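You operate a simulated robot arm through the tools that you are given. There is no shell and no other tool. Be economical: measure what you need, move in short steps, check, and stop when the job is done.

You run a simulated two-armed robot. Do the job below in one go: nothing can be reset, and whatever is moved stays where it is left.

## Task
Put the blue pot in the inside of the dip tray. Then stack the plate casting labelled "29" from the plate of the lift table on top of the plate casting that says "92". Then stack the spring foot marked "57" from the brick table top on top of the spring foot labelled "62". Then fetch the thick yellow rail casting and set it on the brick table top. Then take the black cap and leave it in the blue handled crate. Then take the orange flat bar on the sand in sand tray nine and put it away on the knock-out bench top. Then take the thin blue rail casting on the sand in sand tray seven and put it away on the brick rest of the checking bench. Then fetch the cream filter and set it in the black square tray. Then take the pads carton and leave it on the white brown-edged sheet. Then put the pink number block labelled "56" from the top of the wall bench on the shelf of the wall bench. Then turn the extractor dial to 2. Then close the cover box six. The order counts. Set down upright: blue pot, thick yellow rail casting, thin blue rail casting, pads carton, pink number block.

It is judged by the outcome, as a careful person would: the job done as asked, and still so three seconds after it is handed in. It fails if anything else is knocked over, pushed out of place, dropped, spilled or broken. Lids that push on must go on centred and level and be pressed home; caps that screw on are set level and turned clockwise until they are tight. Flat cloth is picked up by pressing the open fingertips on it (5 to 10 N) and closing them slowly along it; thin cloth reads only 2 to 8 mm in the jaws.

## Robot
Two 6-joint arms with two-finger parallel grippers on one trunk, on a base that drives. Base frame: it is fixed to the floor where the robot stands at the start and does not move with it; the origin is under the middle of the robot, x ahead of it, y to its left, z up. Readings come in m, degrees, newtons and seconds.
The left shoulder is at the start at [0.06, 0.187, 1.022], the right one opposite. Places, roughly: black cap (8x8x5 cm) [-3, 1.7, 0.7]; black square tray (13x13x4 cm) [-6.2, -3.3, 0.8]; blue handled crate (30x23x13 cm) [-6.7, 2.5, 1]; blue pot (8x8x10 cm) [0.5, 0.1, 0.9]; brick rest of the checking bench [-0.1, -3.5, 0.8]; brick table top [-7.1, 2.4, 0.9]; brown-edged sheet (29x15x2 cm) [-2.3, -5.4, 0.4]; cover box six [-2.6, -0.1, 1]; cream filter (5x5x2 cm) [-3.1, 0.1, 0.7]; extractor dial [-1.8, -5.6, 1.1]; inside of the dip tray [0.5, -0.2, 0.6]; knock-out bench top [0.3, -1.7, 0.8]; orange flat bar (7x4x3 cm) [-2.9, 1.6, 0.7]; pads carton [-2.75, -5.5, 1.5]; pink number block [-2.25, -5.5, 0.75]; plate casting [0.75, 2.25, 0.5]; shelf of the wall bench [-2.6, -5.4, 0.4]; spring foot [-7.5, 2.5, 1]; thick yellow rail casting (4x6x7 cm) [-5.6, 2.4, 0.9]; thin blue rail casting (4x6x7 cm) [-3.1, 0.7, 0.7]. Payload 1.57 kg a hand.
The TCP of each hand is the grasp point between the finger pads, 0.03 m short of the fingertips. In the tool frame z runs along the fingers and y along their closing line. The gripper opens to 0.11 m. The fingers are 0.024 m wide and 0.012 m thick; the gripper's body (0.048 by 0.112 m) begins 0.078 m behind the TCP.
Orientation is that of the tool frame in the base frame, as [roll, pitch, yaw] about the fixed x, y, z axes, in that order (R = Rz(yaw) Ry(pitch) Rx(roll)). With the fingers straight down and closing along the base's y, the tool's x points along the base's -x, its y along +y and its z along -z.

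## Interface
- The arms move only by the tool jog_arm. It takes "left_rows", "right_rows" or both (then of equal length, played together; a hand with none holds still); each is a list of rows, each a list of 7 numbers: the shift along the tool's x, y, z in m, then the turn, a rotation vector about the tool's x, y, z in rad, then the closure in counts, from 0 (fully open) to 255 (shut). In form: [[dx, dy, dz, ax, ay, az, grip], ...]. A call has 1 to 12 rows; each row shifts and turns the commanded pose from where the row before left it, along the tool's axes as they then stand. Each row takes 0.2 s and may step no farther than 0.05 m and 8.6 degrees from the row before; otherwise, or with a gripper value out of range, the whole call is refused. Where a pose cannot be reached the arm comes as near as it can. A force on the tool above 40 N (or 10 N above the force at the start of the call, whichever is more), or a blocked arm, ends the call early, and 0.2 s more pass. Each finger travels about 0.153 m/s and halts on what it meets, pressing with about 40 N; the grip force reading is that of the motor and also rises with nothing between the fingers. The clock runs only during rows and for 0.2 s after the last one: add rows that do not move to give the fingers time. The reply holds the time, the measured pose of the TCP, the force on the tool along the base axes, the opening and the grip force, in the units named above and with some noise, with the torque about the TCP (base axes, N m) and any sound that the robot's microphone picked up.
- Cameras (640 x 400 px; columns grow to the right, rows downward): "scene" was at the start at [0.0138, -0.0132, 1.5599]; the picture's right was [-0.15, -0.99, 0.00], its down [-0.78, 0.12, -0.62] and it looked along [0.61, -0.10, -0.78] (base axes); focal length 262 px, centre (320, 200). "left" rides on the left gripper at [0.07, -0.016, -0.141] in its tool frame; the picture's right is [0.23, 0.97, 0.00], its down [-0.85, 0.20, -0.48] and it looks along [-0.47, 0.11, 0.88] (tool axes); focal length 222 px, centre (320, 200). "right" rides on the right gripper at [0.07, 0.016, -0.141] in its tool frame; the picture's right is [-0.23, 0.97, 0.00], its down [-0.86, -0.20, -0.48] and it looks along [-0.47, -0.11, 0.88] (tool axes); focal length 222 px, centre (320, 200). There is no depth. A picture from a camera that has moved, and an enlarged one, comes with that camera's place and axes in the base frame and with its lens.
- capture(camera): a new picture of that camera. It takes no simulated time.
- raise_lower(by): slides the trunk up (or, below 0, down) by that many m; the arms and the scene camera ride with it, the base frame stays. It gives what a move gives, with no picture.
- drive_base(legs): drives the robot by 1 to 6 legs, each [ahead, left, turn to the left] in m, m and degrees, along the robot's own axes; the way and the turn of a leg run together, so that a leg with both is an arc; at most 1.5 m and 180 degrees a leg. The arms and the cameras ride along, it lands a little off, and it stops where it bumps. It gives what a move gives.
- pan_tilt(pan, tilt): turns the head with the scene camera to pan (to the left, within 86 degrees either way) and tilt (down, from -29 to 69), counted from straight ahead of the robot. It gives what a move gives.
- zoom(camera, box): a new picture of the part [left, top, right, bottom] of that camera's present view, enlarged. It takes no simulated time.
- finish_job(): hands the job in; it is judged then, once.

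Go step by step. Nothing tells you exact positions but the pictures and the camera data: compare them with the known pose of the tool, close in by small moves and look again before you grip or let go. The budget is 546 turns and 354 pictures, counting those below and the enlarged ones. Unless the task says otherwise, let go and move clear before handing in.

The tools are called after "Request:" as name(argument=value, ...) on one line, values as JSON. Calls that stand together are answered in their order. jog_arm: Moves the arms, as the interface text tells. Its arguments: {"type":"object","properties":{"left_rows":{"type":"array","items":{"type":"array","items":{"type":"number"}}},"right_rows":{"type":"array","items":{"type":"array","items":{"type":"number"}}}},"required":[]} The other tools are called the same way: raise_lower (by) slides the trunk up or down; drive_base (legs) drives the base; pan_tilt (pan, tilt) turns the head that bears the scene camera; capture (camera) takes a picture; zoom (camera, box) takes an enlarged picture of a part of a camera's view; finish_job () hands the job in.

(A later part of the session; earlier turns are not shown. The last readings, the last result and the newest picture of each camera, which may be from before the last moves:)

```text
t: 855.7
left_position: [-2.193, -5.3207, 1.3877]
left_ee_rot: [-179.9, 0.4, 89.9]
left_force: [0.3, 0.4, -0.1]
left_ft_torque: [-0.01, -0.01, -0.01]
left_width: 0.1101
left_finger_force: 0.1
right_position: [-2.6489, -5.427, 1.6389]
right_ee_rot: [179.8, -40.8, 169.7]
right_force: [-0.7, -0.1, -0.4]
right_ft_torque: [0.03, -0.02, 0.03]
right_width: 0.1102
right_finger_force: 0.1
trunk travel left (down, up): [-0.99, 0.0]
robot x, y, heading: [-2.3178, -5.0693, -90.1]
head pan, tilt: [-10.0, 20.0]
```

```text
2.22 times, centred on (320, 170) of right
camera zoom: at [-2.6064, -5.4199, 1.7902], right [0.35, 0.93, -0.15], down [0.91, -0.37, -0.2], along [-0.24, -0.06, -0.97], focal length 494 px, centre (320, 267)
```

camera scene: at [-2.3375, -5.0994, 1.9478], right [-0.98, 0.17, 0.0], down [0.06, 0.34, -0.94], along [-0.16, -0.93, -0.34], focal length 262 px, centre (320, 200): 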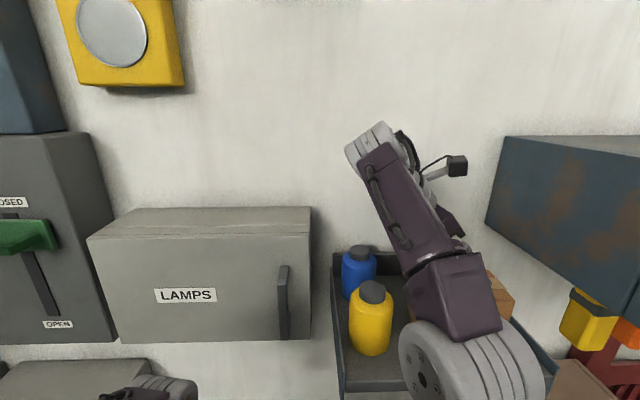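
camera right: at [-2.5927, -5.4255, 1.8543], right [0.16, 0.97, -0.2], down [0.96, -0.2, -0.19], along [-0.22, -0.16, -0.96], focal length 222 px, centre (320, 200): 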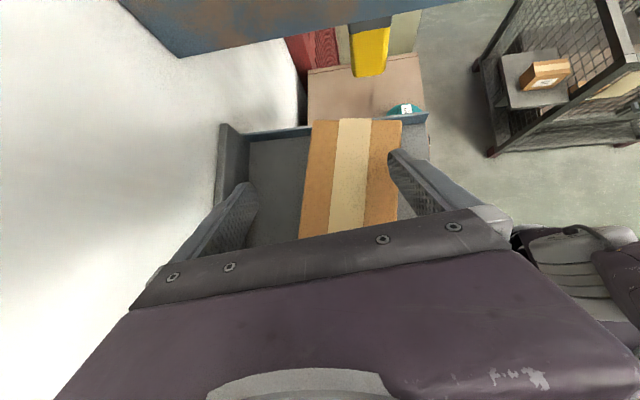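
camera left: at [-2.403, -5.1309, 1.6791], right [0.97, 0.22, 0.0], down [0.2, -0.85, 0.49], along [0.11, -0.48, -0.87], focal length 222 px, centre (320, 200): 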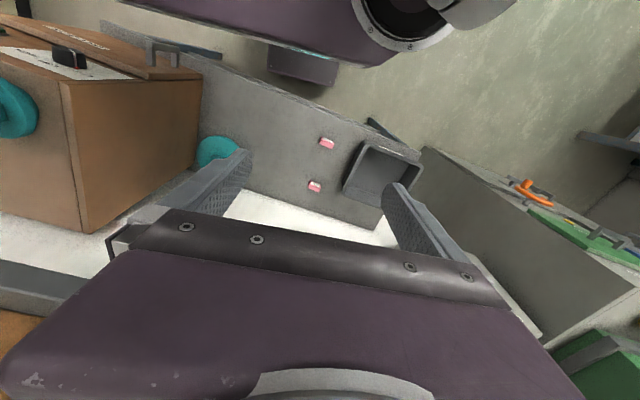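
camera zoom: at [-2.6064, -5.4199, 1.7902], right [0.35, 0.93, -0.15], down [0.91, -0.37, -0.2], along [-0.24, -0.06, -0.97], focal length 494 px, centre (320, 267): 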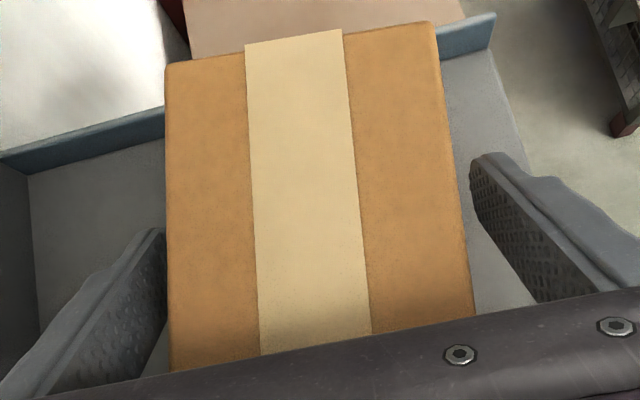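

Request:
jog_arm(right_rows=[[0, -0.004, 0, 0, 0, 0, 0], [0, 0, 0, 0, 0, 0, 30], [0, 0, 0, 0, 0, 0, 60], [0, 0, 0, 0, 0, 0, 80], [0, 0, 0, 0, 0, 0, 90], [0, 0, 0, 0, 0, 0, 90]])

Request:
capture(camera="right")

```text
t: 857.1
left_position: [-2.1934, -5.3213, 1.3878]
left_ee_rot: [-179.9, 0.4, 89.8]
left_force: [-0.1, 0.0, 0.2]
left_ft_torque: [0.01, 0.01, -0.01]
left_width: 0.1098
left_finger_force: 0.0
right_position: [-2.6491, -5.4319, 1.6386]
right_ee_rot: [179.8, -40.7, 169.6]
right_force: [0.2, 1.0, 1.4]
right_ft_torque: [0.25, 0.18, -0.06]
right_width: 0.0849
right_finger_force: 40.0
trunk travel left (down, up): [-0.99, 0.0]
robot x, y, heading: [-2.3198, -5.067, -90.0]
head pan, tilt: [-10.0, 20.0]
```

```text
102 pictures are left
camera right: at [-2.6069, -5.4235, 1.79], right [0.35, 0.93, -0.15], down [0.91, -0.37, -0.2], along [-0.24, -0.06, -0.97], focal length 222 px, centre (320, 200)
```

right: 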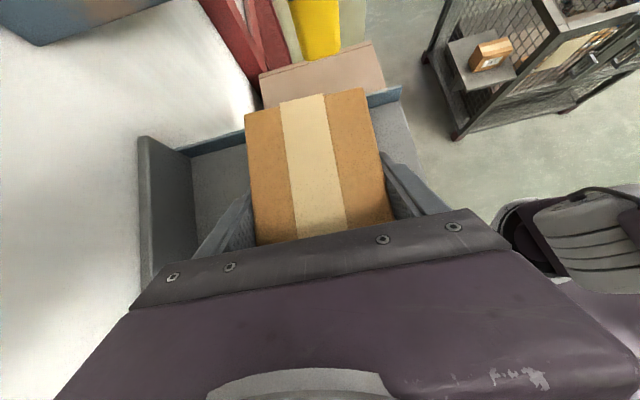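

Request:
jog_arm(right_rows=[[0.0131, 0, -0.0151, 0, 0, 0, 90], [0.0065, 0, -0.0076, 0, 0, 0, 90], [0, 0, 0, 0, 0, 0, 90]])

Request:
zoom(camera="scene", box=[300, 220, 620, 400])

```text
t: 857.9
left_position: [-2.1927, -5.321, 1.388]
left_ee_rot: [-179.9, 0.4, 89.8]
left_force: [0.4, -0.2, 0.4]
left_ft_torque: [0.01, -0.01, 0.0]
left_width: 0.1102
left_finger_force: 0.0
right_position: [-2.6513, -5.4316, 1.6683]
right_ee_rot: [179.8, -40.8, 169.6]
right_force: [-0.1, -0.3, -2.0]
right_ft_torque: [0.0, 0.02, 0.0]
right_width: 0.0849
right_finger_force: 39.9
trunk travel left (down, up): [-0.99, 0.0]
robot x, y, heading: [-2.32, -5.0681, -90.1]
head pan, tilt: [-10.0, 20.0]
```

```text
2.00 times, centred on (460, 310) of scene
camera zoom: at [-2.3377, -5.1017, 1.9477], right [-0.98, 0.17, 0.0], down [0.06, 0.34, -0.94], along [-0.16, -0.93, -0.34], focal length 523 px, centre (40, -20)
```

zoom: 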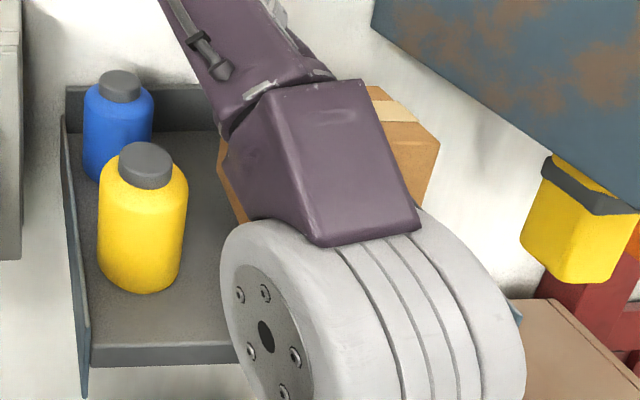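

Request:
drive_base(legs=[[-0.4, 0, 0]])

Request:
capture(camera="scene")

```text
t: 860.3
left_position: [-2.1927, -4.9327, 1.3881]
left_ee_rot: [-179.9, 0.2, 90.1]
left_force: [-0.6, 0.0, 0.4]
left_ft_torque: [0.0, 0.0, 0.0]
left_width: 0.11
left_finger_force: 0.1
right_position: [-2.6506, -5.0481, 1.6663]
right_ee_rot: [179.5, -40.7, 170.1]
right_force: [-0.4, -0.5, -3.2]
right_ft_torque: [0.02, 0.03, 0.01]
right_width: 0.0852
right_finger_force: 39.7
trunk travel left (down, up): [-0.99, 0.0]
robot x, y, heading: [-2.3232, -4.6758, -89.8]
head pan, tilt: [-10.0, 20.0]
```

```text
100 pictures are left
camera scene: at [-2.3386, -4.7162, 1.9476], right [-0.99, 0.17, 0.0], down [0.06, 0.34, -0.94], along [-0.16, -0.93, -0.34], focal length 262 px, centre (320, 200)
```

scene: 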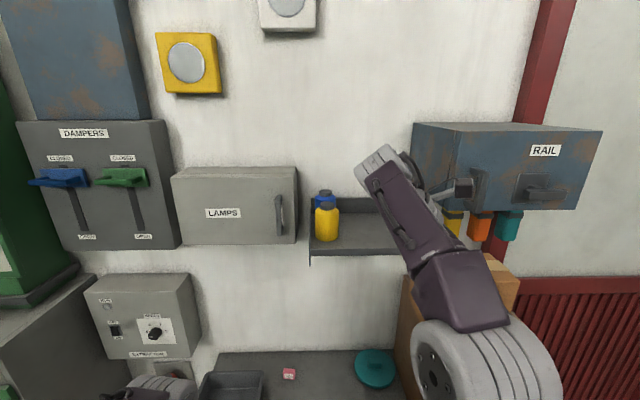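

Request:
jog_arm(right_rows=[[0, 0, 0, 0.0933, 0, -0.1083, 90], [0, 0, 0, 0.0933, 0, -0.1083, 90], [0, 0, 0, 0.0933, 0, -0.1083, 90], [0, 0, 0, 0.0933, 0, -0.1083, 90], [0, 0, 0, 0.0933, 0, -0.1083, 90], [0, 0, 0, 0.0933, 0, -0.1083, 90]])

Request:
jog_arm(right_rows=[[0, 0, 0, 0.0933, 0, -0.1083, 90], [0, 0, 0, 0.0933, 0, -0.1083, 90], [0, 0, 0, 0.0933, 0, -0.1083, 90], [0, 0, 0, 0.0933, 0, -0.1083, 90], [0, 0, 0, 0.0933, 0, -0.1083, 90], [0, 0, 0, 0, 0, 0, 90]])

```text
t: 861.7
left_position: [-2.1926, -4.9291, 1.3875]
left_ee_rot: [-179.9, 0.4, 90.0]
left_force: [0.5, 0.8, 0.4]
left_ft_torque: [0.0, 0.01, 0.01]
left_width: 0.1102
left_finger_force: 0.1
right_position: [-2.652, -5.0416, 1.6677]
right_ee_rot: [179.8, -40.7, -140.7]
right_force: [0.2, 0.0, -2.9]
right_ft_torque: [-0.04, 0.03, 0.0]
right_width: 0.0851
right_finger_force: 40.4
trunk travel left (down, up): [-0.99, 0.0]
robot x, y, heading: [-2.322, -4.6782, -89.9]
head pan, tilt: [-10.0, 20.0]
```

```text
t: 863.1
left_position: [-2.1929, -4.9285, 1.389]
left_ee_rot: [-180.0, 0.4, 90.1]
left_force: [0.2, 0.1, -0.1]
left_ft_torque: [-0.02, -0.01, 0.0]
left_width: 0.11
left_finger_force: 0.1
right_position: [-2.5496, -5.0691, 1.6624]
right_ee_rot: [179.7, -40.6, -100.3]
right_force: [-0.1, -0.1, -3.0]
right_ft_torque: [-0.03, 0.01, 0.02]
right_width: 0.0846
right_finger_force: 39.7
right hand out of reach, approached as far as the arm can: row 3, 4, 5
trunk travel left (down, up): [-0.99, 0.0]
robot x, y, heading: [-2.3201, -4.6761, -89.8]
head pan, tilt: [-10.0, 20.0]
```

Request:
raise_lower(by=-0.45)

Request:
drive_base(legs=[[0.33, 0.06, 0]])

Request:
capture(camera="right")

Request:
pan_tilt(pan=-10, tilt=45)

Request:
capture(camera="scene")

```text
refused: -0.45 is not a number from -0.4 to 0.4
```

```text
t: 865.3
left_position: [-2.1306, -5.2554, 1.3892]
left_ee_rot: [-180.0, 0.5, 90.2]
left_force: [0.6, 0.7, -0.4]
left_ft_torque: [-0.01, -0.03, -0.03]
left_width: 0.1099
left_finger_force: 0.0
right_position: [-2.4865, -5.3942, 1.6633]
right_ee_rot: [179.7, -40.7, -100.3]
right_force: [0.2, 0.7, -3.1]
right_ft_torque: [-0.02, 0.0, -0.03]
right_width: 0.0851
right_finger_force: 40.2
trunk travel left (down, up): [-0.99, 0.0]
robot x, y, heading: [-2.261, -5.0048, -89.5]
head pan, tilt: [-10.0, 20.0]
```

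```text
99 pictures are left
camera right: at [-2.4939, -5.3539, 1.8157], right [-0.93, 0.35, -0.14], down [0.37, 0.91, -0.2], along [0.06, -0.24, -0.97], focal length 222 px, centre (320, 200)
```

right: 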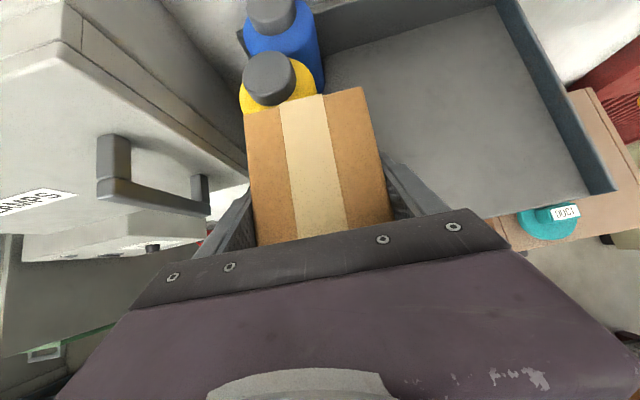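

```text
t: 866.2
left_position: [-2.1296, -5.258, 1.3881]
left_ee_rot: [-180.0, 0.4, 90.1]
left_force: [-0.6, -0.4, -1.0]
left_ft_torque: [0.01, 0.0, 0.01]
left_width: 0.1101
left_finger_force: 0.0
right_position: [-2.4861, -5.3995, 1.6616]
right_ee_rot: [179.6, -40.6, -100.2]
right_force: [0.9, 0.1, -2.9]
right_ft_torque: [-0.05, 0.0, -0.04]
right_width: 0.0848
right_finger_force: 39.6
trunk travel left (down, up): [-0.99, 0.0]
robot x, y, heading: [-2.2586, -5.0071, -89.5]
head pan, tilt: [-10.0, 45.0]
```

```text
98 pictures are left
camera scene: at [-2.2741, -5.0287, 1.9091], right [-0.99, 0.17, 0.0], down [0.12, 0.7, -0.71], along [-0.12, -0.7, -0.71], focal length 262 px, centre (320, 200)
```

scene: 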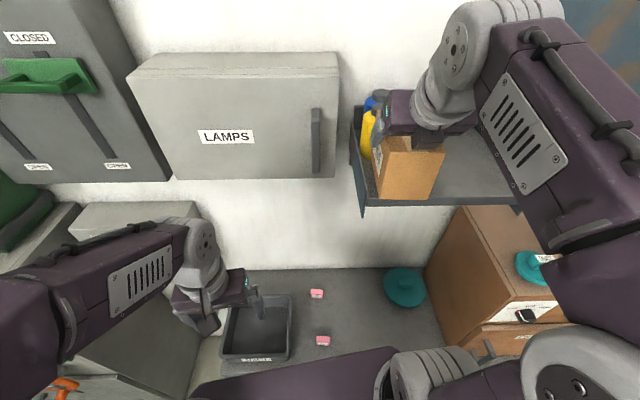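

Request:
drive_base(legs=[[-0.33, 0, 0]])

Request:
pan_tilt(pan=-10, tilt=20)

Request:
zoom(camera="scene", box=[230, 100, 550, 300])

```text
t: 868.4
left_position: [-2.1316, -4.933, 1.3874]
left_ee_rot: [-179.9, 0.3, 90.5]
left_force: [-0.1, 0.3, 1.0]
left_ft_torque: [0.02, -0.01, -0.01]
left_width: 0.1099
left_finger_force: 0.1
right_position: [-2.4871, -5.0766, 1.6625]
right_ee_rot: [179.5, -40.4, -99.9]
right_force: [-0.4, -0.5, -3.5]
right_ft_torque: [-0.03, 0.03, 0.01]
right_width: 0.085
right_finger_force: 39.8
trunk travel left (down, up): [-0.99, 0.0]
robot x, y, heading: [-2.2633, -4.6795, -89.2]
head pan, tilt: [-10.0, 45.0]
```

```text
t: 869.3
left_position: [-2.1314, -4.9279, 1.3883]
left_ee_rot: [-179.9, 0.4, 90.6]
left_force: [-0.5, 0.3, 0.7]
left_ft_torque: [-0.06, -0.01, -0.01]
left_width: 0.1099
left_finger_force: 0.1
right_position: [-2.4862, -5.0709, 1.6618]
right_ee_rot: [179.5, -40.5, -100.0]
right_force: [-0.3, 0.3, -2.6]
right_ft_torque: [-0.04, 0.01, 0.01]
right_width: 0.0848
right_finger_force: 40.2
trunk travel left (down, up): [-0.99, 0.0]
robot x, y, heading: [-2.2601, -4.6799, -89.1]
head pan, tilt: [-10.0, 20.0]
```

```text
2.00 times, centred on (390, 200) of scene
camera zoom: at [-2.2792, -4.7109, 1.9477], right [-0.99, 0.16, 0.0], down [0.06, 0.34, -0.94], along [-0.15, -0.93, -0.34], focal length 523 px, centre (180, 200)
```

zoom: 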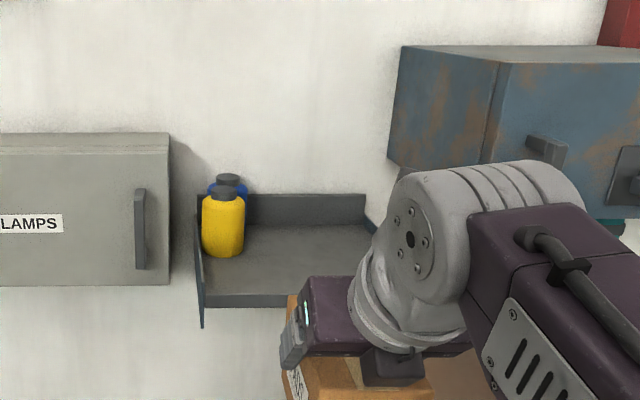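

Request:
raise_lower(by=-0.4)

Request:
drive_base(legs=[[0.05, 0, 0]])

Request:
pan_tilt(pan=-10, tilt=42)

Request:
capture(camera="scene")

```text
t: 873.1
left_position: [-2.132, -4.9277, 0.9879]
left_ee_rot: [-179.9, 0.3, 90.4]
left_force: [0.2, 0.2, -0.7]
left_ft_torque: [0.02, 0.02, 0.03]
left_width: 0.1098
left_finger_force: 0.1
right_position: [-2.4865, -5.0727, 1.2627]
right_ee_rot: [179.6, -40.6, -99.9]
right_force: [-0.2, 0.0, -2.3]
right_ft_torque: [-0.06, -0.02, 0.0]
right_width: 0.0849
right_finger_force: 39.5
trunk travel left (down, up): [-0.59, 0.4]
robot x, y, heading: [-2.2618, -4.6754, -89.4]
head pan, tilt: [-10.0, 20.0]
```

```text
t: 874.0
left_position: [-2.1303, -4.9785, 0.9874]
left_ee_rot: [-179.9, 0.4, 90.5]
left_force: [-0.1, 0.8, 0.2]
left_ft_torque: [0.0, 0.01, 0.02]
left_width: 0.1102
left_finger_force: 0.1
right_position: [-2.4858, -5.1213, 1.263]
right_ee_rot: [179.6, -40.6, -99.9]
right_force: [1.0, 0.3, -2.3]
right_ft_torque: [-0.04, 0.02, -0.01]
right_width: 0.0848
right_finger_force: 40.2
trunk travel left (down, up): [-0.59, 0.4]
robot x, y, heading: [-2.2586, -4.7322, -89.2]
head pan, tilt: [-10.0, 20.0]
```

```text
t: 874.9
left_position: [-2.1305, -4.9786, 0.9885]
left_ee_rot: [-179.9, 0.3, 90.5]
left_force: [0.4, -0.1, -0.1]
left_ft_torque: [-0.07, 0.01, 0.01]
left_width: 0.1102
left_finger_force: 0.1
right_position: [-2.4861, -5.1215, 1.263]
right_ee_rot: [179.5, -40.7, -99.9]
right_force: [-0.3, 0.3, -3.4]
right_ft_torque: [-0.05, -0.02, 0.03]
right_width: 0.0849
right_finger_force: 40.4
trunk travel left (down, up): [-0.59, 0.4]
robot x, y, heading: [-2.2614, -4.7243, -89.3]
head pan, tilt: [-10.0, 42.0]
```

```text
96 pictures are left
camera scene: at [-2.277, -4.7517, 1.5135], right [-0.99, 0.16, 0.0], down [0.11, 0.66, -0.74], along [-0.12, -0.73, -0.67], focal length 262 px, centre (320, 200)
```

scene: 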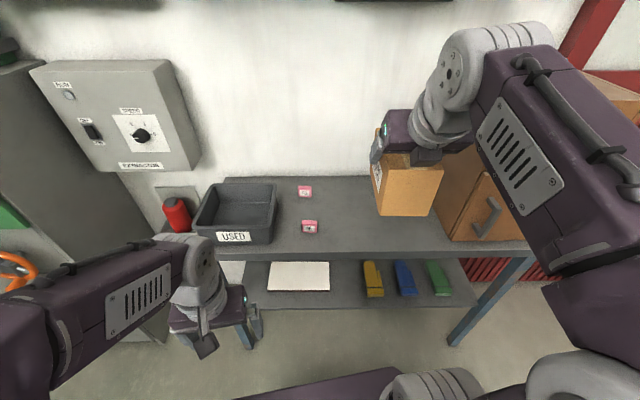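

Request:
drive_base(legs=[[0.29, 0.06, -0.7]])

Request:
jog_arm(right_rows=[[-0.0325, 0, 0.0378, 0, 0, 0, 90], [-0.0325, 0, 0.0378, 0, 0, 0, 90], [-0.0325, 0, 0.0378, 0, 0, 0, 90], [-0.0325, 0, 0.0378, 0, 0, 0, 90], [-0.0325, 0, 0.0378, 0, 0, 0, 90], [-0.0325, 0, 0.0378, 0, 0, 0, 90], [-0.0325, 0, 0.0378, 0, 0, 0, 90], [0, 0, 0, 0, 0, 0, 90]])

Request:
capture(camera="scene")

```text
t: 876.9
left_position: [-2.0714, -5.2713, 0.9881]
left_ee_rot: [-179.9, 0.4, 89.8]
left_force: [0.8, 0.2, 0.5]
left_ft_torque: [0.01, 0.05, -0.02]
left_width: 0.1101
left_finger_force: 0.0
right_position: [-2.4293, -5.4089, 1.2628]
right_ee_rot: [179.6, -40.6, -100.6]
right_force: [0.1, 0.2, -3.0]
right_ft_torque: [0.0, 0.02, -0.01]
right_width: 0.0849
right_finger_force: 40.6
trunk travel left (down, up): [-0.59, 0.4]
robot x, y, heading: [-2.2025, -5.0222, -90.2]
head pan, tilt: [-10.0, 42.0]
```

```text
t: 878.7
left_position: [-2.0725, -5.2717, 0.9883]
left_ee_rot: [-179.9, 0.4, 89.7]
left_force: [0.2, -0.2, 0.8]
left_ft_torque: [0.0, 0.0, -0.02]
left_width: 0.1099
left_finger_force: 0.0
right_position: [-2.4392, -5.4299, 0.9921]
right_ee_rot: [178.1, -40.4, -100.6]
right_force: [-0.3, -0.5, -2.7]
right_ft_torque: [-0.02, 0.02, 0.0]
right_width: 0.0849
right_finger_force: 40.0
right hand out of reach, approached as far as the arm can: row 1, 2, 6, 7
trunk travel left (down, up): [-0.59, 0.4]
robot x, y, heading: [-2.2006, -5.0136, -90.3]
head pan, tilt: [-10.0, 42.0]
```

```text
95 pictures are left
camera scene: at [-2.2155, -5.0434, 1.5134], right [-0.98, 0.17, 0.0], down [0.12, 0.66, -0.74], along [-0.13, -0.73, -0.67], focal length 262 px, centre (320, 200)
```

scene: 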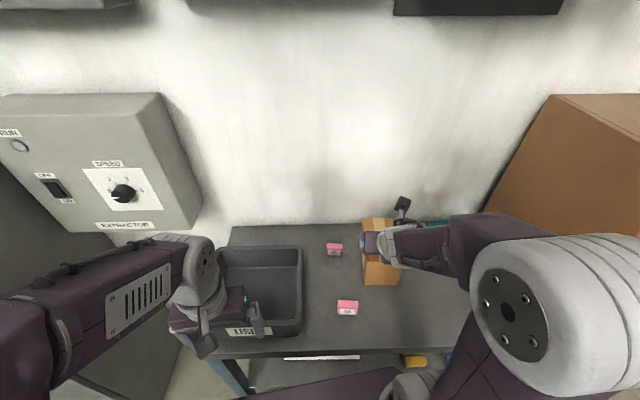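

Request:
jog_arm(left_rows=[[0, 0, -0.05, 0, 0, 0, 0], [0, 0, -0.05, 0, 0, 0, 0], [0, 0, -0.05, 0, 0, 0, 0], [0.04, 0, -0.02, 0, 0, 0, 0]], right_rows=[[0, 0, 0, 0.016, 0, 0, 90], [0, 0, 0, 0.016, 0, 0, 90], [0, 0, 0, 0, 0, 0, 90], [0, 0, 0, 0, 0, 0, 90]])

Request:
raise_lower(by=-0.11)

Request:
zoom(camera="scene", box=[300, 200, 500, 340])

```text
t: 879.7
left_position: [-2.0831, -5.2566, 1.1635]
left_ee_rot: [179.9, 0.3, 89.8]
left_force: [0.7, 0.0, 1.0]
left_ft_torque: [-0.02, -0.01, -0.01]
left_width: 0.1102
left_finger_force: 0.1
left hand out of reach, approached as far as the arm can: row 4
right_position: [-2.4378, -5.4338, 0.9934]
right_ee_rot: [-179.9, -41.5, -100.8]
right_force: [0.5, 0.1, -2.8]
right_ft_torque: [-0.02, -0.01, -0.03]
right_width: 0.0851
right_finger_force: 39.9
right hand out of reach, approached as far as the arm can: row 2
trunk travel left (down, up): [-0.59, 0.4]
robot x, y, heading: [-2.1966, -5.0217, -89.8]
head pan, tilt: [-10.0, 42.0]
```

```text
t: 880.7
left_position: [-2.0822, -5.2561, 1.0856]
left_ee_rot: [-180.0, 0.3, 89.8]
left_force: [0.3, 0.0, -0.1]
left_ft_torque: [0.04, 0.01, -0.03]
left_width: 0.1102
left_finger_force: 0.0
right_position: [-2.4394, -5.4384, 0.9252]
right_ee_rot: [179.6, -42.7, -100.5]
right_force: [3.3, 5.2, 13.0]
right_ft_torque: [-0.6, -0.01, 0.07]
right_width: 0.0849
right_finger_force: 40.0
trunk travel left (down, up): [-0.513, 0.477]
robot x, y, heading: [-2.1973, -5.0182, -89.8]
head pan, tilt: [-10.0, 42.0]
stopped: the force on the tool passed its limit (the readings are from after the stop); the commanded pose is now the measured one
```

```text
2.86 times, centred on (400, 270) of scene
camera zoom: at [-2.2144, -5.0409, 1.4355], right [-0.98, 0.17, 0.0], down [0.12, 0.66, -0.74], along [-0.13, -0.73, -0.67], focal length 748 px, centre (91, 0)
```

zoom: 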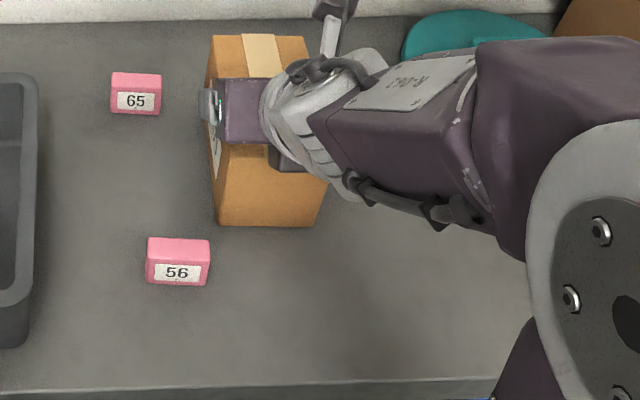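

Request:
jog_arm(right_rows=[[0.0026, 0, -0.003, 0, -0.036, 0, 90], [0, 0, 0, 0, 0, 0, 90]])

Request:
capture(camera="right")

```text
t: 881.3
left_position: [-2.0821, -5.2557, 1.0852]
left_ee_rot: [-179.9, 0.3, 89.8]
left_force: [-0.7, 0.1, -0.7]
left_ft_torque: [0.01, -0.02, -0.03]
left_width: 0.1101
left_finger_force: 0.0
right_position: [-2.4411, -5.4385, 0.9259]
right_ee_rot: [179.3, -42.5, -100.4]
right_force: [4.7, -0.9, 10.7]
right_ft_torque: [-1.07, -0.74, 0.29]
right_width: 0.0847
right_finger_force: 40.1
right hand out of reach, approached as far as the arm can: row 1
trunk travel left (down, up): [-0.513, 0.477]
robot x, y, heading: [-2.1971, -5.02, -90.2]
head pan, tilt: [-10.0, 42.0]
```

```text
93 pictures are left
camera right: at [-2.4462, -5.3933, 1.0762], right [-0.93, 0.35, -0.14], down [0.38, 0.9, -0.22], along [0.05, -0.26, -0.96], focal length 222 px, centre (320, 200)
```

right: 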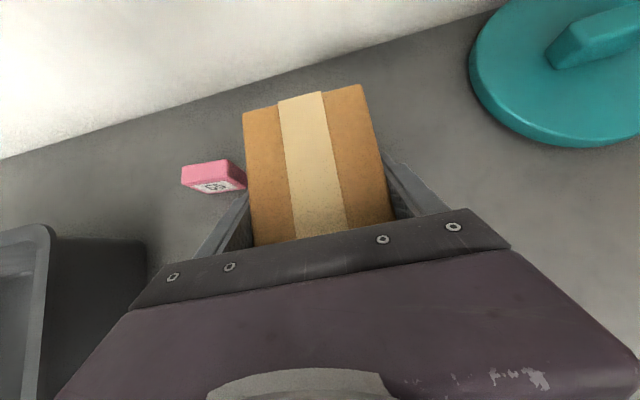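

Request:
raise_lower(by=0.06)

Request:
drive_base(legs=[[-0.12, 0, 0]])

Request:
jog_arm(right_rows=[[-0.03, 0, 0.0258, 0, -0.02, 0, 90], [-0.03, 0, 0.0258, 0, -0.018, 0, 90], [0, 0, 0, 0, 0, 0, 90]])

```text
t: 882.3
left_position: [-2.085, -5.2575, 1.1456]
left_ee_rot: [-179.9, 0.3, 89.8]
left_force: [-0.2, 0.5, 0.2]
left_ft_torque: [-0.01, -0.01, -0.01]
left_width: 0.1101
left_finger_force: 0.1
right_position: [-2.4426, -5.4407, 0.9833]
right_ee_rot: [179.3, -42.1, -100.6]
right_force: [-0.3, 0.3, -2.4]
right_ft_torque: [0.0, 0.01, 0.0]
right_width: 0.0847
right_finger_force: 40.3
trunk travel left (down, up): [-0.573, 0.417]
robot x, y, heading: [-2.1999, -5.0166, -90.0]
head pan, tilt: [-10.0, 42.0]
```

```text
t: 883.5
left_position: [-2.0825, -5.1386, 1.1447]
left_ee_rot: [-180.0, 0.1, 89.8]
left_force: [0.0, 0.3, -0.8]
left_ft_torque: [-0.03, 0.0, 0.02]
left_width: 0.11
left_finger_force: 0.1
right_position: [-2.4433, -5.3202, 0.984]
right_ee_rot: [179.3, -42.1, -100.5]
right_force: [0.2, 0.0, -1.9]
right_ft_torque: [-0.02, -0.02, -0.02]
right_width: 0.0849
right_finger_force: 40.5
trunk travel left (down, up): [-0.573, 0.417]
robot x, y, heading: [-2.1981, -4.9014, -90.0]
head pan, tilt: [-10.0, 42.0]
```

```text
t: 884.2
left_position: [-2.0818, -5.1343, 1.1457]
left_ee_rot: [-179.8, 0.4, 89.7]
left_force: [1.5, -0.6, -0.6]
left_ft_torque: [0.03, 0.02, -0.02]
left_width: 0.1101
left_finger_force: 0.0
right_position: [-2.4388, -5.3294, 0.9217]
right_ee_rot: [179.1, -41.7, -100.9]
right_force: [-1.0, 9.2, 19.9]
right_ft_torque: [1.21, -1.02, 0.53]
right_width: 0.0849
right_finger_force: 40.1
right hand out of reach, approached as far as the arm can: row 2
trunk travel left (down, up): [-0.573, 0.417]
robot x, y, heading: [-2.1986, -4.8997, -90.3]
head pan, tilt: [-10.0, 42.0]
stopped in row 3 (right hand): the force on the tool passed its limit (the readings are from after the stop); the commanded pose is now the measured one
```

Request:
jog_arm(right_rows=[[0.0226, 0, -0.0267, 0, 0, 0, 90], [0.0337, 0, 0.0286, 0, 0, 0, 90], [0.0337, 0, 0.0286, 0, 0, 0, 90], [0.0075, 0, 0.0063, 0, 0, 0, 90], [0, 0, 0, 0, 0, 0, 90]])

Request:
zoom(camera="scene", box=[280, 150, 520, 300])

```text
t: 885.4
left_position: [-2.0846, -5.1393, 1.1449]
left_ee_rot: [-180.0, 0.1, 89.8]
left_force: [-0.2, -0.2, -0.9]
left_ft_torque: [0.01, -0.03, 0.02]
left_width: 0.1099
left_finger_force: 0.1
right_position: [-2.4578, -5.4275, 0.9542]
right_ee_rot: [178.9, -41.4, -100.8]
right_force: [-0.2, -0.8, -3.3]
right_ft_torque: [-0.02, 0.01, 0.0]
right_width: 0.0849
right_finger_force: 39.7
trunk travel left (down, up): [-0.573, 0.417]
robot x, y, heading: [-2.2034, -4.9003, -89.8]
head pan, tilt: [-10.0, 42.0]
```

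```text
2.67 times, centred on (400, 225) of scene
camera zoom: at [-2.2157, -4.9246, 1.4959], right [-0.98, 0.17, 0.0], down [0.12, 0.66, -0.74], along [-0.13, -0.73, -0.67], focal length 698 px, centre (107, 133)
```

zoom: 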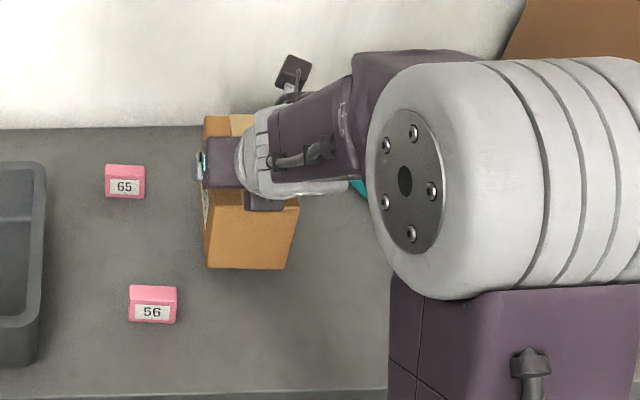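

Request:
jog_arm(right_rows=[[-0.0163, 0, 0.0191, 0, -0.01, 0, 90], [0, 0, 0, 0, 0, 0, 90]])

Request:
jog_arm(right_rows=[[-0.0026, 0, 0.003, 0, 0, 0, 90], [0, 0, 0, 0, 0, 0, 90]])

```text
t: 886.0
left_position: [-2.0839, -5.1373, 1.1452]
left_ee_rot: [179.9, 0.3, 89.8]
left_force: [0.8, 0.8, -0.1]
left_ft_torque: [-0.04, 0.0, -0.01]
left_width: 0.1103
left_finger_force: 0.1
right_position: [-2.4598, -5.4277, 0.931]
right_ee_rot: [178.9, -40.8, -100.9]
right_force: [0.1, -0.1, -2.8]
right_ft_torque: [-0.06, 0.03, 0.01]
right_width: 0.0845
right_finger_force: 40.1
trunk travel left (down, up): [-0.573, 0.417]
robot x, y, heading: [-2.1976, -4.9028, -90.1]
head pan, tilt: [-10.0, 42.0]
```

```text
t: 886.6
left_position: [-2.084, -5.1369, 1.1457]
left_ee_rot: [179.9, 0.1, 89.7]
left_force: [0.6, -0.1, -0.3]
left_ft_torque: [0.01, -0.03, -0.04]
left_width: 0.1101
left_finger_force: 0.1
right_position: [-2.4592, -5.4261, 0.9271]
right_ee_rot: [179.0, -40.9, -101.0]
right_force: [0.1, -0.5, -3.3]
right_ft_torque: [0.01, 0.02, 0.04]
right_width: 0.0849
right_finger_force: 39.6
trunk travel left (down, up): [-0.573, 0.417]
robot x, y, heading: [-2.203, -4.8984, -90.2]
head pan, tilt: [-10.0, 42.0]
```

Request:
jog_arm(right_rows=[[-0.0026, 0, 0.003, 0, 0, 0, 90], [0, 0, 0, 0, 0, 0, 90]])

Request:
jog_arm(right_rows=[[-0.0017, 0, 0.002, 0, 0, 0, 90], [0, 0, 0, 0, 0, 0, 90]])

```text
t: 887.2
left_position: [-2.0846, -5.1378, 1.1453]
left_ee_rot: [-179.9, 0.2, 89.8]
left_force: [0.4, 0.0, 0.6]
left_ft_torque: [-0.01, 0.02, 0.01]
left_width: 0.1099
left_finger_force: 0.1
right_position: [-2.461, -5.4262, 0.9233]
right_ee_rot: [179.1, -40.8, -100.9]
right_force: [0.7, 0.2, -2.5]
right_ft_torque: [-0.04, 0.0, -0.03]
right_width: 0.0848
right_finger_force: 39.5
trunk travel left (down, up): [-0.573, 0.417]
robot x, y, heading: [-2.204, -4.8989, -90.0]
head pan, tilt: [-10.0, 42.0]
```

```text
t: 887.8
left_position: [-2.0836, -5.138, 1.1457]
left_ee_rot: [179.9, 0.3, 89.8]
left_force: [0.4, -0.3, 0.7]
left_ft_torque: [-0.01, 0.01, -0.02]
left_width: 0.1101
left_finger_force: 0.0
right_position: [-2.4602, -5.4272, 0.923]
right_ee_rot: [179.0, -41.2, -101.1]
right_force: [0.0, 0.1, 6.2]
right_ft_torque: [-0.76, -0.24, -0.02]
right_width: 0.0847
right_finger_force: 40.0
trunk travel left (down, up): [-0.573, 0.417]
robot x, y, heading: [-2.1968, -4.8981, -90.0]
head pan, tilt: [-10.0, 42.0]
```

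Request:
jog_arm(right_rows=[[0, 0, 0, 0, 0, 0, 60], [0, 0, 0, 0, 0, 0, 0], [0, 0, 0, 0, 0, 0, 0], [0, 0, -0.04, 0, 0, 0, 0], [0, 0, -0.05, 0, 0, 0, 0], [0, 0, -0.04, 0, 0, 0, 0]])

Request:
drive_base(legs=[[-0.25, 0, 0]])

Request:
jog_arm(right_rows=[[0, 0, 0, 0, 0.14, 0, 0], [0, 0, 0, 0, 0.14, 0, 0], [0, 0, 0, 0, 0.14, 0, 0], [0, 0, 0, 0, 0.14, 0, 0], [0, 0, 0, 0, 0.14, 0, 0], [0, 0, 0, 0, 0, 0, 0]])

Request:
capture(camera="right")

Request:
capture(camera="scene")

```text
t: 889.2
left_position: [-2.0833, -5.1369, 1.145]
left_ee_rot: [180.0, 0.5, 89.7]
left_force: [0.4, -0.2, 0.6]
left_ft_torque: [-0.02, 0.02, 0.0]
left_width: 0.1101
left_finger_force: 0.0
right_position: [-2.4469, -5.3515, 1.0109]
right_ee_rot: [178.1, -41.0, -99.6]
right_force: [0.8, 0.3, 0.2]
right_ft_torque: [-0.05, 0.02, -0.13]
right_width: 0.1101
right_finger_force: 0.2
right hand out of reach, approached as far as the arm can: row 5
trunk travel left (down, up): [-0.573, 0.417]
robot x, y, heading: [-2.2012, -4.9024, -90.1]
head pan, tilt: [-10.0, 42.0]
```

```text
t: 891.0
left_position: [-2.0844, -4.8919, 1.1462]
left_ee_rot: [180.0, 0.4, 89.3]
left_force: [-0.4, 0.6, -0.7]
left_ft_torque: [0.02, -0.02, 0.0]
left_width: 0.1102
left_finger_force: 0.0
right_position: [-2.4479, -5.1023, 1.0094]
right_ee_rot: [179.0, -40.7, -101.5]
right_force: [0.6, -0.1, 0.4]
right_ft_torque: [-0.03, 0.0, -0.01]
right_width: 0.11
right_finger_force: 0.0
trunk travel left (down, up): [-0.573, 0.417]
robot x, y, heading: [-2.1997, -4.6512, -90.6]
head pan, tilt: [-10.0, 42.0]
```

```text
t: 892.4
left_position: [-2.0833, -4.8917, 1.1457]
left_ee_rot: [179.9, 0.4, 89.4]
left_force: [0.3, -0.5, -0.6]
left_ft_torque: [0.0, 0.03, -0.02]
left_width: 0.1101
left_finger_force: 0.1
right_position: [-2.4805, -5.1019, 1.0071]
right_ee_rot: [167.6, -57.2, -97.2]
right_force: [0.2, 0.0, -0.2]
right_ft_torque: [-0.02, -0.02, 0.02]
right_width: 0.11
right_finger_force: 0.0
right hand out of reach, approached as far as the arm can: row 1, 2, 3, 4, 5
trunk travel left (down, up): [-0.573, 0.417]
robot x, y, heading: [-2.1964, -4.6509, -90.6]
head pan, tilt: [-10.0, 42.0]
```

```text
91 pictures are left
camera right: at [-2.4555, -5.0236, 1.1421], right [-0.91, 0.42, -0.08], down [0.4, 0.78, -0.49], along [-0.14, -0.47, -0.87], focal length 222 px, centre (320, 200)
```

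right: 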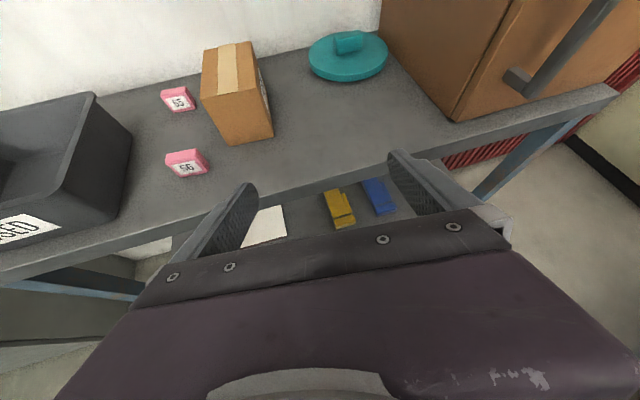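

```text
90 pictures are left
camera scene: at [-2.2144, -4.6764, 1.4959], right [-0.98, 0.18, 0.0], down [0.12, 0.66, -0.74], along [-0.14, -0.73, -0.67], focal length 262 px, centre (320, 200)
```

scene: 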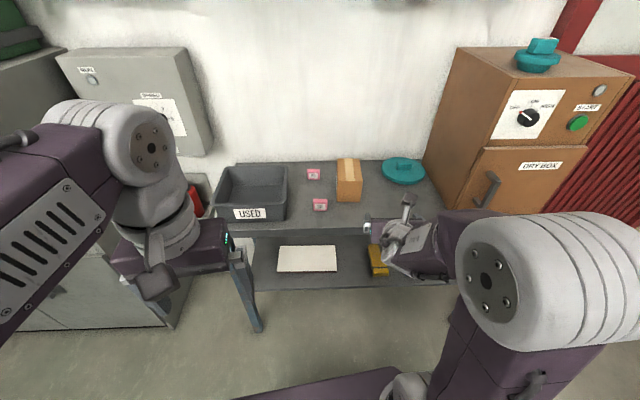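

Request:
jog_arm(right_rows=[[0, 0, -0.01, 0, -0.14, 0, 0], [0, 0, -0.01, 0, -0.14, 0, 0], [0, 0, -0.01, 0, -0.14, 0, 0], [0, 0, 0, 0, -0.14, 0, 0], [0, 0, 0, 0, -0.14, 0, 0], [0, 0, 0, 0, -0.14, 0, 0], [0, 0, 0, 0, -0.14, 0, 0]])

Request:
jog_arm(right_rows=[[0, 0, 0, 0, 0, 0.1425, 0], [0, 0, 0, 0, 0, 0.1425, 0], [0, 0, 0, 0, 0, 0.1425, 0], [0, 0, 0, 0, 0, 0.1425, 0], [0, 0, 0, 0, 0, 0.1425, 0], [0, 0, 0, 0, 0, 0.1425, 0], [0, 0, 0, 0, 0, 0.1425, 0], [0, 0, 0, 0, 0, 0.1425, 0], [0, 0, 0, 0, 0, 0.1425, 0], [0, 0, 0, 0, 0, 0.1425, 0], [0, 0, 0, 0, 0, 0.1425, 0], [0, 0, 0, 0, 0, 0.1425, 0]])

```text
t: 894.0
left_position: [-2.085, -4.8928, 1.1448]
left_ee_rot: [179.9, 0.2, 89.2]
left_force: [-0.1, -1.0, 0.2]
left_ft_torque: [0.05, -0.02, -0.01]
left_width: 0.11
left_finger_force: 0.0
right_position: [-2.487, -5.0875, 1.0206]
right_ee_rot: [171.4, -9.7, -108.3]
right_force: [-0.5, -0.3, -0.4]
right_ft_torque: [0.03, -0.04, 0.0]
right_width: 0.1098
right_finger_force: 0.0
right hand out of reach, approached as far as the arm can: row 2, 3
trunk travel left (down, up): [-0.573, 0.417]
robot x, y, heading: [-2.2008, -4.6532, -90.5]
head pan, tilt: [-10.0, 42.0]
```

```text
t: 896.6
left_position: [-2.0843, -4.8902, 1.145]
left_ee_rot: [180.0, 0.2, 89.3]
left_force: [0.3, -0.1, 0.9]
left_ft_torque: [0.01, 0.01, 0.01]
left_width: 0.11
left_finger_force: 0.0
right_position: [-2.4858, -5.0853, 1.0219]
right_ee_rot: [-168.9, -7.1, 152.3]
right_force: [0.0, -0.5, -0.4]
right_ft_torque: [-0.05, 0.0, 0.02]
right_width: 0.11
right_finger_force: 0.1
trunk travel left (down, up): [-0.573, 0.417]
robot x, y, heading: [-2.2008, -4.6568, -90.7]
head pan, tilt: [-10.0, 42.0]
```

Request:
jog_arm(right_rows=[[0, 0, 0, -0.0955, -0.062, 0, 0], [0, 0, 0, -0.0955, -0.062, 0, 0], [0, 0, 0, 0, 0, 0.136, 0], [0, 0, 0, 0, 0, 0.136, 0], [0, 0, 0, 0, 0, 0.136, 0], [0, 0, 0, 0, 0, 0.136, 0], [0, 0, 0, 0, 0, 0.136, 0], [0, 0, 0, 0, 0, 0.136, 0], [0, 0, 0, 0, 0, 0.136, 0], [0, 0, 0, 0, 0, 0.136, 0], [0, 0, 0, 0, 0, 0, 0]])

```text
t: 899.0
left_position: [-2.0842, -4.8925, 1.1452]
left_ee_rot: [180.0, 0.2, 89.3]
left_force: [-0.5, 0.3, 0.8]
left_ft_torque: [0.01, 0.01, 0.01]
left_width: 0.1101
left_finger_force: 0.1
right_position: [-2.4862, -5.087, 1.0225]
right_ee_rot: [180.0, 0.0, 90.7]
right_force: [0.1, -1.1, -0.3]
right_ft_torque: [0.02, 0.0, 0.0]
right_width: 0.1099
right_finger_force: 0.1
trunk travel left (down, up): [-0.573, 0.417]
robot x, y, heading: [-2.1987, -4.6517, -90.5]
head pan, tilt: [-10.0, 42.0]
```

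Request:
jog_arm(right_rows=[[0, 0, 0, 0, 0, 0.102, 0], [0, 0, 0, 0, 0, 0.102, 0], [0, 0, 0, 0, -0.1418, 0, 0], [0, 0, 0, 0, -0.1418, 0, 0], [0, 0, 0, 0, -0.1418, 0, 0], [0, 0, 0, 0, -0.1418, 0, 0], [0, 0, 0, 0, -0.1418, 0, 0], [0, 0, 0, 0, -0.1418, 0, 0], [0, 0, 0, 0, -0.1418, 0, 0], [0, 0, 0, 0, -0.1418, 0, 0], [0, 0, 0, 0, 0, 0, 0]])

Request:
capture(camera="right")

```text
t: 901.4
left_position: [-2.0837, -4.893, 1.1453]
left_ee_rot: [179.9, 0.2, 89.3]
left_force: [0.6, -0.2, 0.5]
left_ft_torque: [-0.01, -0.02, 0.0]
left_width: 0.1099
left_finger_force: 0.0
right_position: [-2.4724, -5.0918, 1.0222]
right_ee_rot: [175.4, 55.8, 78.1]
right_force: [0.1, 0.3, 0.3]
right_ft_torque: [0.01, 0.01, 0.02]
right_width: 0.1098
right_finger_force: 0.1
right hand out of reach, approached as far as the arm can: row 8, 9, 10
trunk travel left (down, up): [-0.573, 0.417]
robot x, y, heading: [-2.1986, -4.6541, -90.6]
head pan, tilt: [-10.0, 42.0]
```

```text
89 pictures are left
camera right: at [-2.4337, -4.9391, 1.0431], right [0.94, -0.26, 0.23], down [-0.25, -0.05, 0.97], along [-0.24, -0.96, -0.11], focal length 222 px, centre (320, 200)
```

right: 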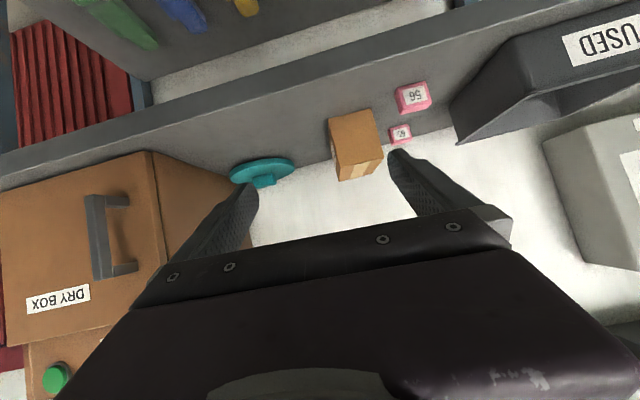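

Request:
drive_base(legs=[[0.2, 0, 0.5]])

Request:
jog_arm(right_rows=[[0.025, 0.02, 0.017, 0.04, 0, 0, 0], [0.024, 0.019, 0.017, 0.04, 0, 0, 0], [0, 0, 0, 0, 0, 0, 0]])

Request:
capture(camera="right")

```text
t: 903.0
left_position: [-2.084, -5.0893, 1.1456]
left_ee_rot: [-179.9, 0.3, 89.8]
left_force: [-0.5, 0.0, -0.1]
left_ft_torque: [0.07, 0.01, 0.02]
left_width: 0.1099
left_finger_force: 0.0
right_position: [-2.4699, -5.2923, 1.0213]
right_ee_rot: [175.5, 55.7, 78.6]
right_force: [-0.2, 0.4, 0.1]
right_ft_torque: [-0.02, 0.01, 0.04]
right_width: 0.1098
right_finger_force: 0.0
trunk travel left (down, up): [-0.573, 0.417]
robot x, y, heading: [-2.2043, -4.8503, -90.0]
head pan, tilt: [-10.0, 42.0]
```

```text
t: 903.8
left_position: [-2.0827, -5.0893, 1.1456]
left_ee_rot: [-180.0, 0.3, 89.8]
left_force: [-0.1, -0.3, -0.4]
left_ft_torque: [-0.02, 0.0, -0.03]
left_width: 0.11
left_finger_force: 0.0
right_position: [-2.4848, -5.3058, 0.9822]
right_ee_rot: [178.1, 55.6, 78.6]
right_force: [0.9, -0.1, -0.8]
right_ft_torque: [0.0, -0.03, 0.0]
right_width: 0.1099
right_finger_force: 0.2
right hand out of reach, approached as far as the arm can: row 1, 2
trunk travel left (down, up): [-0.573, 0.417]
robot x, y, heading: [-2.2006, -4.8514, -89.9]
head pan, tilt: [-10.0, 42.0]
```

```text
88 pictures are left
camera right: at [-2.44, -5.1546, 1.0052], right [0.93, -0.29, 0.21], down [-0.23, -0.05, 0.97], along [-0.27, -0.95, -0.11], focal length 222 px, centre (320, 200)
```

right: 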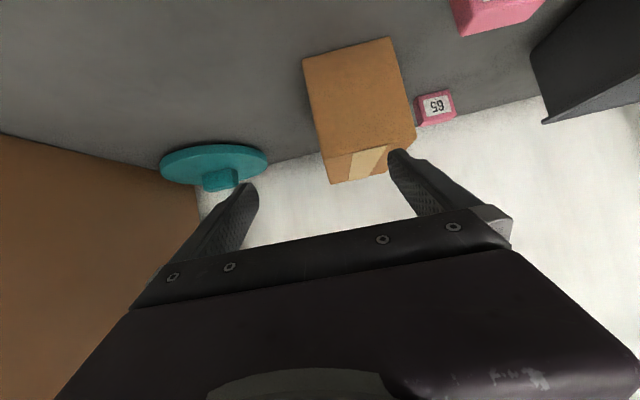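

Request:
drive_base(legs=[[-0.17, 0, 0]])

Request:
jog_arm(right_rows=[[-0.025, 0.012, 0.037, 0.03, 0, 0, 0], [-0.025, 0.012, 0.037, 0, 0, 0, 0], [-0.025, 0.012, 0.037, 0, 0, 0, 0], [0, 0, 0, 0, 0, 0, 0]])

Request:
capture(camera="right")

```text
t: 905.3
left_position: [-2.0839, -4.9184, 1.1456]
left_ee_rot: [-179.9, 0.3, 89.5]
left_force: [0.2, 0.7, 0.2]
left_ft_torque: [-0.02, -0.02, 0.03]
left_width: 0.1102
left_finger_force: 0.1
right_position: [-2.4842, -5.1324, 0.9834]
right_ee_rot: [178.0, 55.7, 78.3]
right_force: [-0.1, -0.5, -0.1]
right_ft_torque: [-0.01, 0.01, -0.03]
right_width: 0.1101
right_finger_force: 0.1
trunk travel left (down, up): [-0.573, 0.417]
robot x, y, heading: [-2.1987, -4.6763, -90.3]
head pan, tilt: [-10.0, 42.0]
```

```text
t: 906.3
left_position: [-2.0829, -4.9168, 1.1451]
left_ee_rot: [180.0, 0.4, 89.7]
left_force: [0.4, 0.0, -0.3]
left_ft_torque: [-0.03, 0.03, 0.01]
left_width: 0.1099
left_finger_force: 0.0
right_position: [-2.5192, -5.2546, 0.9757]
right_ee_rot: [179.3, 55.5, 78.4]
right_force: [-0.1, 0.2, 0.2]
right_ft_torque: [-0.02, 0.01, 0.0]
right_width: 0.1102
right_finger_force: 0.0
right hand out of reach, approached as far as the arm can: row 1, 2, 3
trunk travel left (down, up): [-0.573, 0.417]
robot x, y, heading: [-2.196, -4.6837, -90.2]
head pan, tilt: [-10.0, 42.0]
```

```text
87 pictures are left
camera right: at [-2.4724, -5.1052, 0.9984], right [0.93, -0.31, 0.2], down [-0.22, -0.05, 0.97], along [-0.29, -0.95, -0.11], focal length 222 px, centre (320, 200)
```

right: 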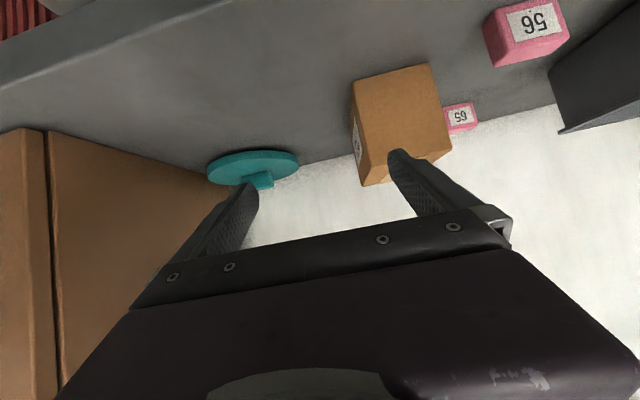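

Request:
jog_arm(right_rows=[[0, 0.02, 0, 0, 0.1, 0, 0], [0, 0.02, 0, 0, 0.1, 0, 0], [0, 0.02, 0, 0, 0, 0, 0], [0, 0, 0, 0, 0, 0, 0]])

Request:
capture(camera="right")

```text
t: 907.3
left_position: [-2.0842, -4.9179, 1.1448]
left_ee_rot: [180.0, 0.2, 89.6]
left_force: [-0.3, -0.5, 0.2]
left_ft_torque: [-0.01, -0.02, 0.01]
left_width: 0.1101
left_finger_force: 0.1
right_position: [-2.4588, -5.2663, 0.9766]
right_ee_rot: [179.9, 44.2, 78.5]
right_force: [-0.6, -0.6, 0.4]
right_ft_torque: [0.01, -0.02, -0.03]
right_width: 0.1101
right_finger_force: 0.1
trunk travel left (down, up): [-0.573, 0.417]
robot x, y, heading: [-2.1992, -4.6824, -90.2]
head pan, tilt: [-10.0, 42.0]
```

```text
86 pictures are left
camera right: at [-2.4128, -5.1249, 1.0282], right [0.92, -0.35, 0.16], down [-0.25, -0.23, 0.94], along [-0.29, -0.91, -0.31], focal length 222 px, centre (320, 200)
```

right: 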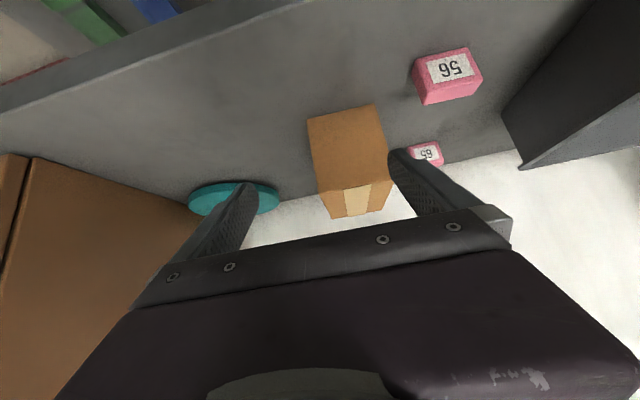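

Request:
jog_arm(right_rows=[[-0.0217, 0.013, 0.0257, 0, 0, 0, 0], [-0.0217, 0.013, 0.0257, 0, 0, 0, 0], [-0.0217, 0.013, 0.0257, 0, 0, 0, 0], [0, 0, 0, 0, 0, 0, 0]])

Request:
capture(camera="right")

```text
t: 908.3
left_position: [-2.0849, -4.9176, 1.1463]
left_ee_rot: [180.0, 0.3, 89.6]
left_force: [0.3, 0.0, -0.3]
left_ft_torque: [-0.02, 0.0, -0.01]
left_width: 0.1099
left_finger_force: 0.1
right_position: [-2.4399, -5.3722, 0.9669]
right_ee_rot: [179.8, 44.3, 78.4]
right_force: [0.0, -0.3, 0.3]
right_ft_torque: [0.01, -0.03, 0.01]
right_width: 0.1099
right_finger_force: 0.1
trunk travel left (down, up): [-0.573, 0.417]
robot x, y, heading: [-2.2032, -4.681, -90.1]
head pan, tilt: [-10.0, 42.0]
```

```text
85 pictures are left
camera right: at [-2.3933, -5.2309, 1.019], right [0.92, -0.35, 0.16], down [-0.25, -0.23, 0.94], along [-0.29, -0.91, -0.3], focal length 222 px, centre (320, 200)
```

right: 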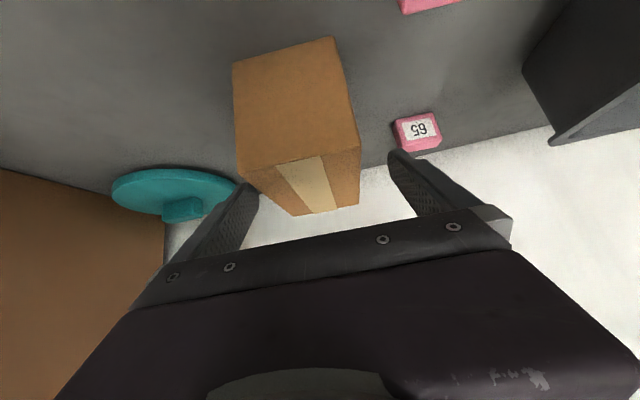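

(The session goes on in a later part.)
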